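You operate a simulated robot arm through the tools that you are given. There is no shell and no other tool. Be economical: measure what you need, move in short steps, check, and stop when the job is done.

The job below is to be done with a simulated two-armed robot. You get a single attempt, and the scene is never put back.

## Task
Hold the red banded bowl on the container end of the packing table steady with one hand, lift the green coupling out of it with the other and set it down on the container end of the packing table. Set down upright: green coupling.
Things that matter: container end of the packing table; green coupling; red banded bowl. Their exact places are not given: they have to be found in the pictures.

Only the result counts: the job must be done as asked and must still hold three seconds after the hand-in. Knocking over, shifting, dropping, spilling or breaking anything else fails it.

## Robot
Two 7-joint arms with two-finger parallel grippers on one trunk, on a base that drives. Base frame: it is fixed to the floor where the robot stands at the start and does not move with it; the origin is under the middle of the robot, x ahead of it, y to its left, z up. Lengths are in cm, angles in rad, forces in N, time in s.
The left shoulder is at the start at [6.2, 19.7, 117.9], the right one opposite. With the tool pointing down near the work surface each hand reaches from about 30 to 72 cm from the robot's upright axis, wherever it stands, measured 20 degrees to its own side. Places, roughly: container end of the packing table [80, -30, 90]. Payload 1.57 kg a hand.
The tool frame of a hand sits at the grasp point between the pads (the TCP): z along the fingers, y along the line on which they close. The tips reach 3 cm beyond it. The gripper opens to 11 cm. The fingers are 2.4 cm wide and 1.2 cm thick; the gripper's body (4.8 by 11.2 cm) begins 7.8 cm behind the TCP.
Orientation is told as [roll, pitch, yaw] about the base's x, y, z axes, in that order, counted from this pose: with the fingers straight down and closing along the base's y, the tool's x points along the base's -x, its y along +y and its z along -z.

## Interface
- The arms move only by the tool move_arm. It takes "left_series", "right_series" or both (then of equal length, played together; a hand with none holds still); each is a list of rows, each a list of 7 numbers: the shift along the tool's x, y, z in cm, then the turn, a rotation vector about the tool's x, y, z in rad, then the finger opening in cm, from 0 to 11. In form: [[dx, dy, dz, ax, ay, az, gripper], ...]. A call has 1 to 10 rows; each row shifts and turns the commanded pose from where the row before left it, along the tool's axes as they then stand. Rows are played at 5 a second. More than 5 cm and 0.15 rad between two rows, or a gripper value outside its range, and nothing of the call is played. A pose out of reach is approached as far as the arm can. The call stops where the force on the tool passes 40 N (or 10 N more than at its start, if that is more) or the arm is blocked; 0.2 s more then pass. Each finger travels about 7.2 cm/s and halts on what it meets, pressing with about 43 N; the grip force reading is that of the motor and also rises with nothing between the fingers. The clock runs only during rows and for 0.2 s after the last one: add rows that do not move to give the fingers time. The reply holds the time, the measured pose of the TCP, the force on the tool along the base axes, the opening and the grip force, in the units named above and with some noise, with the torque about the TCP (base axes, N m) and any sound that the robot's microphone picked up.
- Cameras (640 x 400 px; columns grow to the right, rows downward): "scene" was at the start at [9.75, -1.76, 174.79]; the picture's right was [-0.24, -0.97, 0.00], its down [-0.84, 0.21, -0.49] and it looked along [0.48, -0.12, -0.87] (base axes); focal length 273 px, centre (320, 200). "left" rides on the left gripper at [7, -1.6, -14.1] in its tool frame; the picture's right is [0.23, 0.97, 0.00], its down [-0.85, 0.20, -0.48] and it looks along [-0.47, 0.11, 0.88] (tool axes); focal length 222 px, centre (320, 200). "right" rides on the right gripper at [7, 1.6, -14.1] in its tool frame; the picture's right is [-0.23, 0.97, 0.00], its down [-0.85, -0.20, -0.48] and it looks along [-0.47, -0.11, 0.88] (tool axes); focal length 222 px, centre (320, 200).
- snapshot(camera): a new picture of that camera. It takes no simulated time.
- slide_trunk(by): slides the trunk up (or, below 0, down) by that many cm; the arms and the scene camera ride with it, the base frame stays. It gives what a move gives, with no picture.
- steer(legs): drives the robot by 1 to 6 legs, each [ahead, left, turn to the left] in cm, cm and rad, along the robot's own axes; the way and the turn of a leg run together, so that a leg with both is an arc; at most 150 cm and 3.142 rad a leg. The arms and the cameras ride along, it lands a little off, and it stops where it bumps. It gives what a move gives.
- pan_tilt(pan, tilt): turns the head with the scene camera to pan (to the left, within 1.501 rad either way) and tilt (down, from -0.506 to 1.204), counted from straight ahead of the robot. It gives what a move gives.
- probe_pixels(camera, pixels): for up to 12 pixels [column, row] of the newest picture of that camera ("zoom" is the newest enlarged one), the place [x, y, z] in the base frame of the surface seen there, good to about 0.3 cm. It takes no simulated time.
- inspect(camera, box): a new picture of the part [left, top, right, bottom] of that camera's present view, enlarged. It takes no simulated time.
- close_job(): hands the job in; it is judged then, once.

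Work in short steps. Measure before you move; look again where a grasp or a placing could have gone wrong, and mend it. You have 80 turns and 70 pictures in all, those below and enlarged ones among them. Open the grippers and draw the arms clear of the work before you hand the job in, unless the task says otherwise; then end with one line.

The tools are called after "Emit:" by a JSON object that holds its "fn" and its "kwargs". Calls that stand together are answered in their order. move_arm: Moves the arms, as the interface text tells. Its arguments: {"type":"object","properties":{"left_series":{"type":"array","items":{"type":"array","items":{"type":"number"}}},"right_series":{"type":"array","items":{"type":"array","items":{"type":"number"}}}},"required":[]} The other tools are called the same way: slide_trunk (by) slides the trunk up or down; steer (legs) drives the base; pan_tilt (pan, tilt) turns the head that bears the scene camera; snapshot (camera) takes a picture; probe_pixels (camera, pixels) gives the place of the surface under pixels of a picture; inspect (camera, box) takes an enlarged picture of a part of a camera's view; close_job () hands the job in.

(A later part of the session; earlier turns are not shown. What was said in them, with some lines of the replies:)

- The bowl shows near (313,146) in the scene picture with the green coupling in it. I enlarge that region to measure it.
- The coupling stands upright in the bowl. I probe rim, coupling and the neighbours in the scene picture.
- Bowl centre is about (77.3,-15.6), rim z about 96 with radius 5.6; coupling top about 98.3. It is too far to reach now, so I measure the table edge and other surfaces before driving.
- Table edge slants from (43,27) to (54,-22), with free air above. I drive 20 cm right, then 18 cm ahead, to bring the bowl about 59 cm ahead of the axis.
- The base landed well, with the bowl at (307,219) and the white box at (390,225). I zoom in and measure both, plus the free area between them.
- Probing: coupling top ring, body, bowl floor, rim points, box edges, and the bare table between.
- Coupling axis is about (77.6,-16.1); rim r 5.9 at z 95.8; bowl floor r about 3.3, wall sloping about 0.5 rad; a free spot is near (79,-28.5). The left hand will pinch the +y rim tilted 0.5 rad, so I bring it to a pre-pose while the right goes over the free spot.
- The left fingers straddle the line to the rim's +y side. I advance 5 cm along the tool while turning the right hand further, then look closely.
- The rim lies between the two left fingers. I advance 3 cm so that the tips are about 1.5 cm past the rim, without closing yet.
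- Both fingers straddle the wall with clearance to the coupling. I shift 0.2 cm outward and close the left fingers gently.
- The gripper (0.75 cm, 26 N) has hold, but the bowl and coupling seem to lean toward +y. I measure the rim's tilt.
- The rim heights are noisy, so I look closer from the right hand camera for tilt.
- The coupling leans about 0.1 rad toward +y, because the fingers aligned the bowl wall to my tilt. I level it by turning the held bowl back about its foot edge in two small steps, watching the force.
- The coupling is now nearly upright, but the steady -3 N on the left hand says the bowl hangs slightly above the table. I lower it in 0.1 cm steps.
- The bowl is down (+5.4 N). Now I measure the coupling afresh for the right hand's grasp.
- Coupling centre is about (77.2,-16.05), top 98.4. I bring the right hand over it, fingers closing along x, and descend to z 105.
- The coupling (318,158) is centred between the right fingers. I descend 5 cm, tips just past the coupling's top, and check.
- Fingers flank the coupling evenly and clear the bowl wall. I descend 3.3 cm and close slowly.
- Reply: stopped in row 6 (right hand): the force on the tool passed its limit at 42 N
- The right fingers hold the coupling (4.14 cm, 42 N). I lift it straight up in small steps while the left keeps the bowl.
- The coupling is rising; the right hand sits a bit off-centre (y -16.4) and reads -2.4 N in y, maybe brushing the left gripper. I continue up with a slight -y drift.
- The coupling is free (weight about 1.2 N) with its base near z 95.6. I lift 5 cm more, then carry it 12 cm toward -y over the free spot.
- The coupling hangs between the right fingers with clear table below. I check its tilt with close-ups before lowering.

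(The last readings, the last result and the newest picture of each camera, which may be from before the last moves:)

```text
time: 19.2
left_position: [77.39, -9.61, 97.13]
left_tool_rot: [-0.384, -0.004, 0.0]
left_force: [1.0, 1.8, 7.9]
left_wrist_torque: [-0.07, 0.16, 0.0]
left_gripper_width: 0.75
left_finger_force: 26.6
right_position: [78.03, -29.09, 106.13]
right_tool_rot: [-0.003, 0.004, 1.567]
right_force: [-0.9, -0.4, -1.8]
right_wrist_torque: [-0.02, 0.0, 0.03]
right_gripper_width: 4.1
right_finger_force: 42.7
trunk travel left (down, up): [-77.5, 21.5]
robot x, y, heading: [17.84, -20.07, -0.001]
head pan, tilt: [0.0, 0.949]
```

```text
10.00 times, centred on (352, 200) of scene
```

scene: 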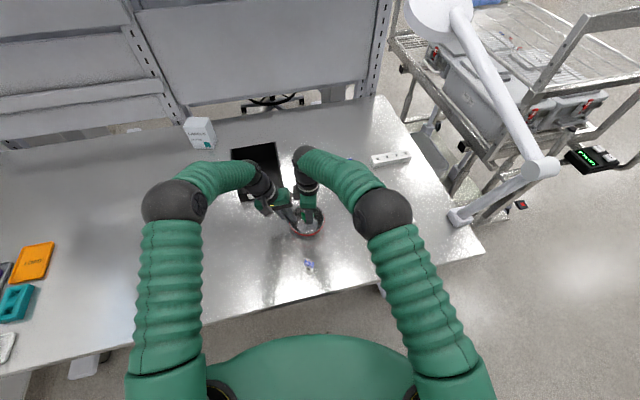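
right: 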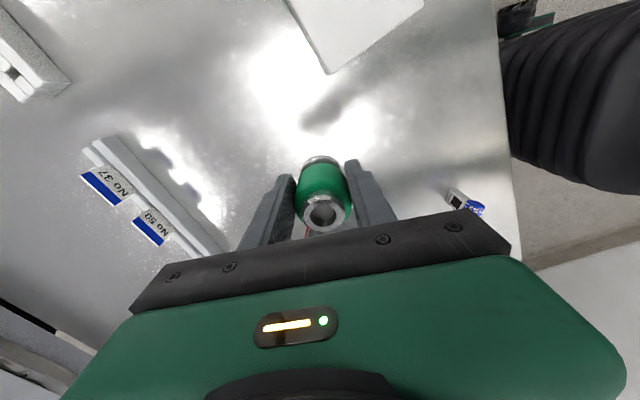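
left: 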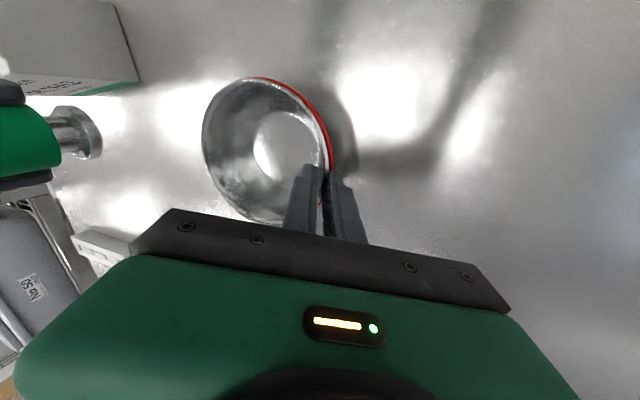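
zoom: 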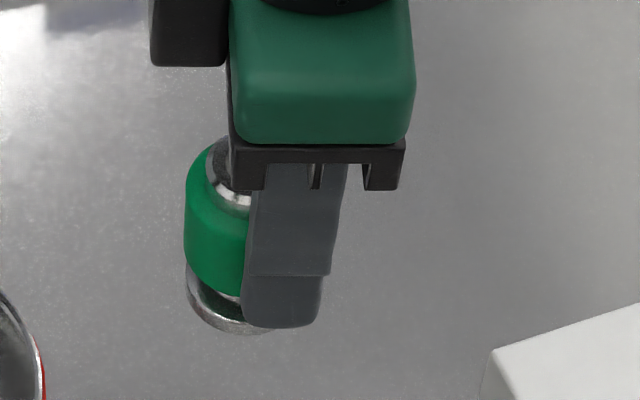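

The coupling is upright, axis about (77.9,-28.2), base near z 100.7. I lower 9.2 cm, then creep in small steps.

Emit:
{"fn": "move_arm", "kwargs": {"right_series": [[0, 0, 2.3, 0, 0, 0, 3.4], [0, 0, 2.3, 0, 0, 0, 3.4], [0, 0, 2.3, 0, 0, 0, 3.4], [0, 0, 1.6, 0, 0, 0, 3.4], [0, 0, 0.4, 0, 0, 0, 3.4], [0, 0, 0, 0, 0, 0, 3.4]]}}

Emit:
{"fn": "inspect", "kwargs": {"camera": "scene", "box": [310, 190, 390, 240]}}

Emit:
{"fn": "inspect", "kwargs": {"camera": "left", "box": [0, 70, 160, 170]}}

```text
time: 20.6
left_position: [77.43, -9.53, 97.07]
left_tool_rot: [-0.386, -0.002, 0.0]
left_force: [0.3, 2.1, 7.7]
left_wrist_torque: [-0.15, 0.15, -0.02]
left_gripper_width: 0.77
left_finger_force: 27.3
right_position: [77.98, -28.79, 97.35]
right_tool_rot: [-0.002, 0.004, 1.566]
right_force: [0.3, 0.1, -1.8]
right_wrist_torque: [-0.01, -0.01, -0.01]
right_gripper_width: 4.14
right_finger_force: 42.5
trunk travel left (down, up): [-77.5, 21.5]
robot x, y, heading: [17.88, -20.28, -0.002]
head pan, tilt: [0.0, 0.949]
```

```text
8.00 times, centred on (350, 215) of scene
```

zoom: 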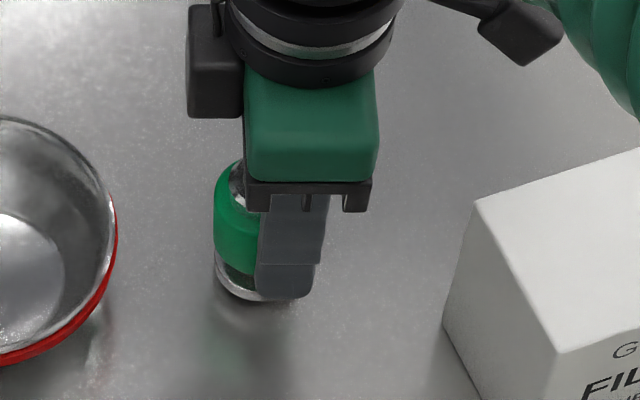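

```text
4.00 times, centred on (80, 120) of left
```

zoom: 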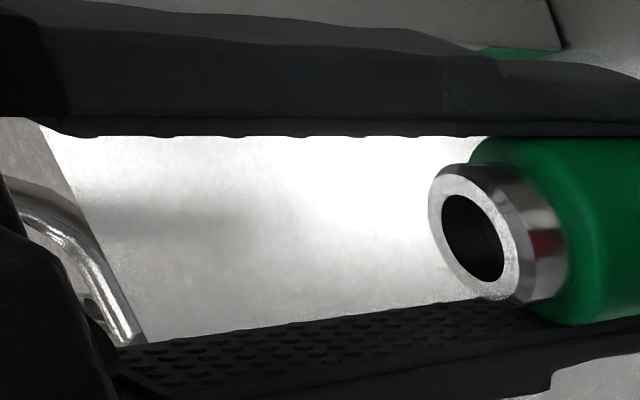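

The base is still about a centimetre above its reflection. I creep down in 0.2 cm steps until contact shows.

Emit:
{"fn": "move_arm", "kwargs": {"right_series": [[0, 0, 0.2, 0, 0, 0, 3.4], [0, 0, 0.2, 0, 0, 0, 3.4], [0, 0, 0.2, 0, 0, 0, 3.4], [0, 0, 0.1, 0, 0, 0, 3.4], [0, 0, 0, 0, 0, 0, 3.4]]}}

```text
time: 21.8
left_position: [77.33, -9.67, 97.14]
left_tool_rot: [-0.385, -0.002, -0.001]
left_force: [-0.2, 0.2, 5.7]
left_wrist_torque: [-0.12, 0.14, 0.01]
left_gripper_width: 0.73
left_finger_force: 26.6
right_position: [78.08, -29.02, 96.48]
right_tool_rot: [-0.003, 0.005, 1.567]
right_force: [0.2, -0.6, -1.5]
right_wrist_torque: [-0.04, -0.02, -0.01]
right_gripper_width: 4.12
right_finger_force: 43.4
trunk travel left (down, up): [-77.5, 21.5]
robot x, y, heading: [17.85, -20.33, 0.004]
head pan, tilt: [0.0, 0.949]
```

No contact yet (-1.5 N, z 96.5); I continue in 0.1 cm steps.

Emit:
{"fn": "move_arm", "kwargs": {"right_series": [[0, 0, 0.1, 0, 0, 0, 3.4], [0, 0, 0.1, 0, 0, 0, 3.4], [0, 0, 0.1, 0, 0, 0, 3.4], [0, 0, 0, 0, 0, 0, 3.4]]}}

Emit:
{"fn": "inspect", "kwargs": {"camera": "scene", "box": [310, 190, 390, 240]}}

```text
time: 22.8
left_position: [77.19, -9.68, 97.29]
left_tool_rot: [-0.386, -0.003, 0.0]
left_force: [-0.3, -0.3, -1.1]
left_wrist_torque: [0.09, -0.02, 0.03]
left_gripper_width: 0.74
left_finger_force: 26.8
right_position: [78.02, -28.93, 96.45]
right_tool_rot: [-0.008, 0.003, 1.564]
right_force: [1.7, -1.5, 22.9]
right_wrist_torque: [0.5, -0.01, -0.02]
right_gripper_width: 4.12
right_finger_force: 42.8
trunk travel left (down, up): [-77.5, 21.5]
robot x, y, heading: [17.48, -20.13, -0.005]
head pan, tilt: [0.0, 0.949]
```

```text
8.00 times, centred on (350, 215) of scene
```

zoom: 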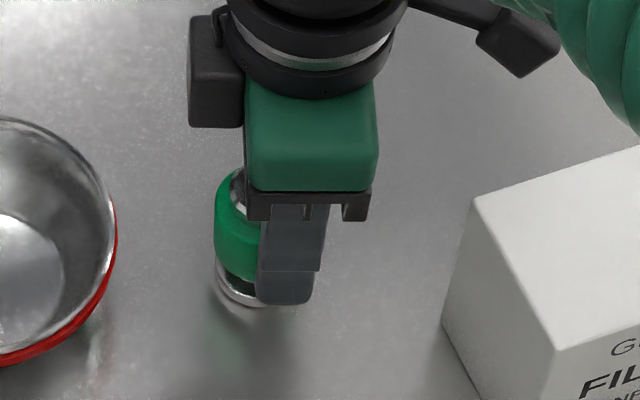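

Contact: +22.9 N. I ease up 0.15 cm and open slowly and symmetrically.

Emit:
{"fn": "move_arm", "kwargs": {"right_series": [[0, 0, -0.15, 0, 0, 0, 3.4], [0, 0, 0, 0, 0, 0, 3.4]]}}

```text
time: 23.4
left_position: [77.24, -9.57, 97.19]
left_tool_rot: [-0.385, -0.003, 0.001]
left_force: [-0.2, -1.5, -1.3]
left_wrist_torque: [0.05, -0.02, -0.01]
left_gripper_width: 0.77
left_finger_force: 26.5
right_position: [78.0, -28.97, 96.52]
right_tool_rot: [-0.007, 0.003, 1.565]
right_force: [4.3, -1.2, 20.9]
right_wrist_torque: [0.58, -0.22, -0.15]
right_gripper_width: 4.13
right_finger_force: 43.4
trunk travel left (down, up): [-77.5, 21.5]
robot x, y, heading: [17.62, -20.48, -0.003]
head pan, tilt: [0.0, 0.949]
```

It still presses 21 N; I ease another 0.2 cm.

Emit:
{"fn": "move_arm", "kwargs": {"right_series": [[0, 0, -0.1, 0, 0, 0, 3.4], [0, 0, -0.1, 0, 0, 0, 3.4], [0, 0, 0, 0, 0, 0, 3.4]]}}

```text
time: 24.2
left_position: [77.42, -9.61, 97.16]
left_tool_rot: [-0.387, -0.002, 0.0]
left_force: [-0.9, 1.0, 2.4]
left_wrist_torque: [-0.02, 0.24, -0.07]
left_gripper_width: 0.79
left_finger_force: 26.8
right_position: [77.82, -28.98, 96.48]
right_tool_rot: [-0.001, 0.005, 1.566]
right_force: [3.0, 0.0, 6.4]
right_wrist_torque: [0.16, -0.12, -0.06]
right_gripper_width: 4.12
right_finger_force: 42.6
trunk travel left (down, up): [-77.5, 21.5]
robot x, y, heading: [17.53, -20.15, -0.001]
head pan, tilt: [0.0, 0.949]
```

Light contact (6 N). I open the right fingers slowly and look.

Emit:
{"fn": "move_arm", "kwargs": {"right_series": [[0, 0, 0, 0, 0, 0, 4.0], [0, 0, 0, 0, 0, 0, 4.2], [0, 0, 0, 0, 0, 0, 4.5], [0, 0, 0, 0, 0, 0, 5.0], [0, 0, 0, 0, 0, 0, 6.0], [0, 0, 0, 0, 0, 0, 6.0]]}}

Emit:
{"fn": "inspect", "kwargs": {"camera": "right", "box": [240, 140, 400, 240]}}

Emit:
{"fn": "inspect", "kwargs": {"camera": "scene", "box": [270, 180, 398, 260]}}

```text
time: 25.6
left_position: [77.37, -9.59, 97.2]
left_tool_rot: [-0.383, 0.0, 0.0]
left_force: [-0.7, 1.3, 5.3]
left_wrist_torque: [-0.08, 0.21, -0.07]
left_gripper_width: 0.77
left_finger_force: 27.2
right_position: [78.02, -28.9, 96.57]
right_tool_rot: [-0.002, 0.003, 1.566]
right_force: [-0.5, -0.2, -0.3]
right_wrist_torque: [-0.02, 0.01, -0.01]
right_gripper_width: 5.96
right_finger_force: 0.0
trunk travel left (down, up): [-77.5, 21.5]
robot x, y, heading: [17.52, -20.19, -0.002]
head pan, tilt: [0.0, 0.949]
```

```text
4.00 times, centred on (320, 190) of right
```

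zoom: 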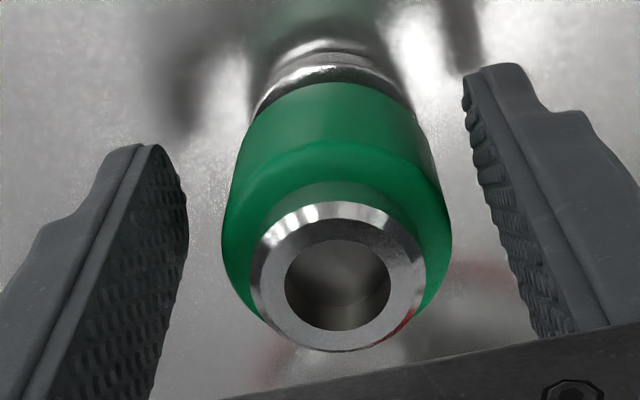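

```text
5.00 times, centred on (334, 220) of scene
```

zoom: 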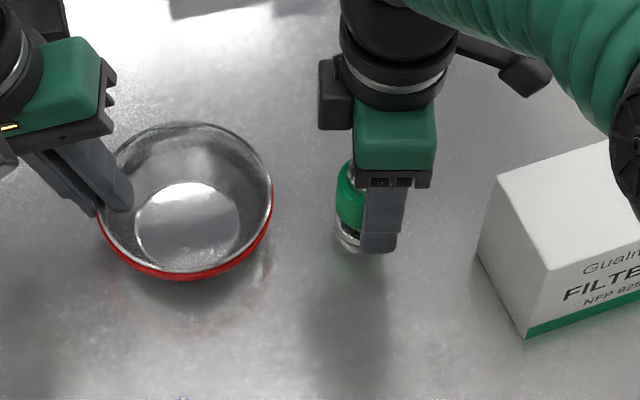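

The coupling stands free with even finger gaps. I raise the right hand straight up while the left holds still.

Emit:
{"fn": "move_arm", "kwargs": {"right_series": [[0, 0, -1.5, 0, 0, 0, 6.0], [0, 0, -3, 0, 0, 0, 6.0], [0, 0, -4, 0, 0, 0, 6.0], [0, 0, -4, 0, 0, 0, 6.0], [0, 0, -4, 0, 0, 0, 6.0], [0, 0, -4, 0, 0, 0, 8]]}}

Emit:
{"fn": "move_arm", "kwargs": {"left_series": [[0, 0, 0, 0, 0, 0, 0.8], [0, 0, 0, 0, 0, 0, 0.9], [0, 0, 0, 0, 0, 0, 1.1], [0, 0, 0, 0, 0, 0, 1.4], [0, 0, 0, 0, 0, 0, 1.8], [0, 0, 0, 0, 0, 0, 2.2], [0, 0, 0, 0, 0, 0, 2.2]]}}

Emit:
{"fn": "inspect", "kwargs": {"camera": "scene", "box": [270, 180, 398, 260]}}

Emit:
{"fn": "inspect", "kwargs": {"camera": "left", "box": [180, 70, 400, 210]}}

```text
time: 27.0
left_position: [77.37, -9.77, 97.14]
left_tool_rot: [-0.385, -0.002, 0.0]
left_force: [-0.1, 0.2, 4.2]
left_wrist_torque: [-0.08, 0.17, -0.04]
left_gripper_width: 0.77
left_finger_force: 26.7
right_position: [77.76, -28.79, 117.27]
right_tool_rot: [-0.003, 0.002, 1.566]
right_force: [-0.7, -1.0, 0.3]
right_wrist_torque: [0.02, 0.0, 0.02]
right_gripper_width: 7.96
right_finger_force: 0.0
trunk travel left (down, up): [-77.5, 21.5]
robot x, y, heading: [17.51, -20.37, 0.003]
head pan, tilt: [0.0, 0.949]
```

```text
time: 28.6
left_position: [77.4, -9.64, 97.12]
left_tool_rot: [-0.386, -0.003, 0.001]
left_force: [0.0, -0.1, 0.2]
left_wrist_torque: [0.0, -0.01, -0.04]
left_gripper_width: 2.19
left_finger_force: 0.1
right_position: [77.73, -28.7, 117.19]
right_tool_rot: [-0.002, 0.003, 1.566]
right_force: [0.2, -0.4, 0.1]
right_wrist_torque: [-0.02, 0.02, 0.0]
right_gripper_width: 7.99
right_finger_force: 0.0
trunk travel left (down, up): [-77.5, 21.5]
robot x, y, heading: [17.51, -19.93, 0.004]
head pan, tilt: [0.0, 0.949]
```

```text
5.00 times, centred on (334, 220) of scene
```

zoom: 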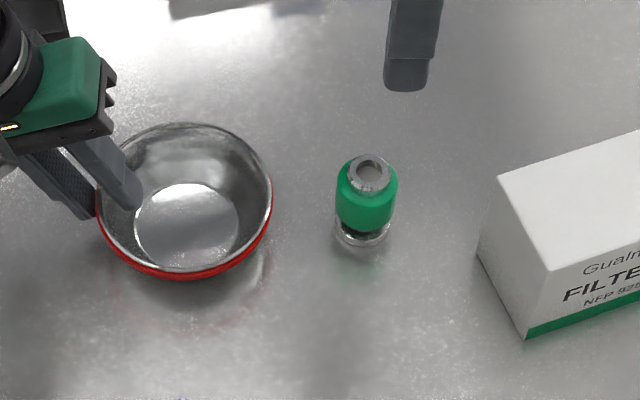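

```text
2.86 times, centred on (290, 140) of left
```

zoom: 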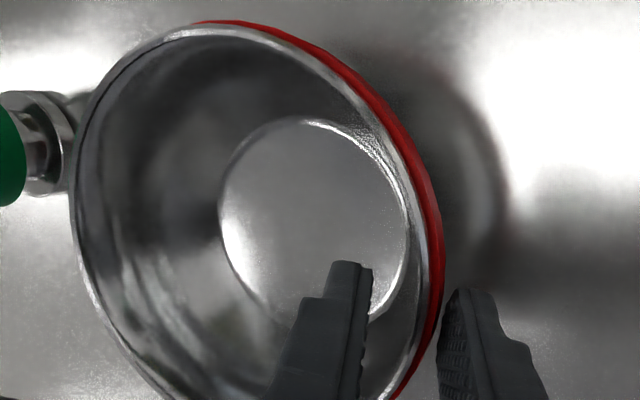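

The coupling stands upright at (367,195 in the zoom) and the bowl is level and released. I draw the left hand back along its axis and pull the right hand toward the robot.

Emit:
{"fn": "move_arm", "kwargs": {"left_series": [[0, 0, -1, 0, 0, 0, 2.2], [0, 0, -1, 0, 0, 0, 2.2], [0, 0, -2, 0, 0, 0, 2.4], [0, 0, -4, 0, 0, 0, 2.4], [0, 0, -4, 0, 0, 0, 4], [0, 0, -4, 0, 0, 0, 6], [0, 0, -4, 0, 0, 0, 9], [0, 0, 0, 0, 0, 0, 9]], "right_series": [[0, 0, 0, 0, 0, 0, 9], [0, 0, -1, 0, 0, 0, 9], [0, 3, 0, 0, 0, 0, 9], [0, 3, 0, 0, 0, 0, 9], [0, 3, 0, 0, 0, 0, 9], [0, 3, 0, 0, 0, 0, 9], [0, 3, 0, 0, 0, 0, 9], [0, 0, 0, 0, 0, 0, 9]]}}

Emit:
{"fn": "snapshot", "kwargs": {"camera": "scene"}}

Emit:
{"fn": "inspect", "kwargs": {"camera": "scene", "box": [270, 170, 430, 270]}}

```text
time: 30.4
left_position: [77.51, -2.18, 115.49]
left_tool_rot: [-0.388, 0.001, 0.0]
left_force: [0.3, 0.5, -0.4]
left_wrist_torque: [0.01, 0.04, -0.04]
left_gripper_width: 8.97
left_finger_force: 0.2
right_position: [62.93, -28.71, 118.21]
right_tool_rot: [-0.001, 0.003, 1.564]
right_force: [0.9, 0.2, -0.4]
right_wrist_torque: [0.01, 0.0, -0.03]
right_gripper_width: 8.96
right_finger_force: 0.2
trunk travel left (down, up): [-77.5, 21.5]
robot x, y, heading: [17.94, -20.33, -0.004]
head pan, tilt: [0.0, 0.949]
```

```text
23 pictures are left
```

scene: 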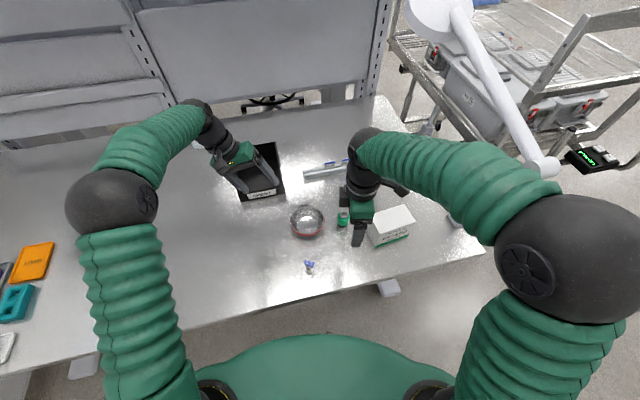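

```text
4.00 times, centred on (350, 220) of scene
```

zoom: 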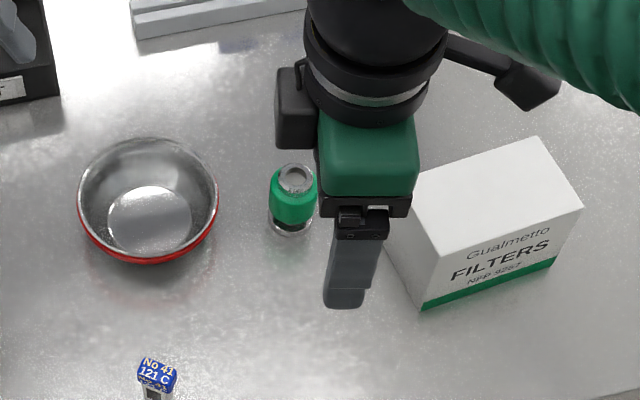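

The coupling stands upright at (343,218), the bowl is level at (307,221), nothing else has moved, and both hands are open and clear. I hand in.

Emit:
{"fn": "close_job", "kwargs": {}}

```text
The job is handed in.
```

The job is handed in: I lifted the green coupling out of the red banded bowl and set it upright on the container end of the packing table, about 12 cm to the bowl's right. While I gripped the bowl it tilted and lifted slightly off the table. I levelled it and set it back down before lifting the coupling out.
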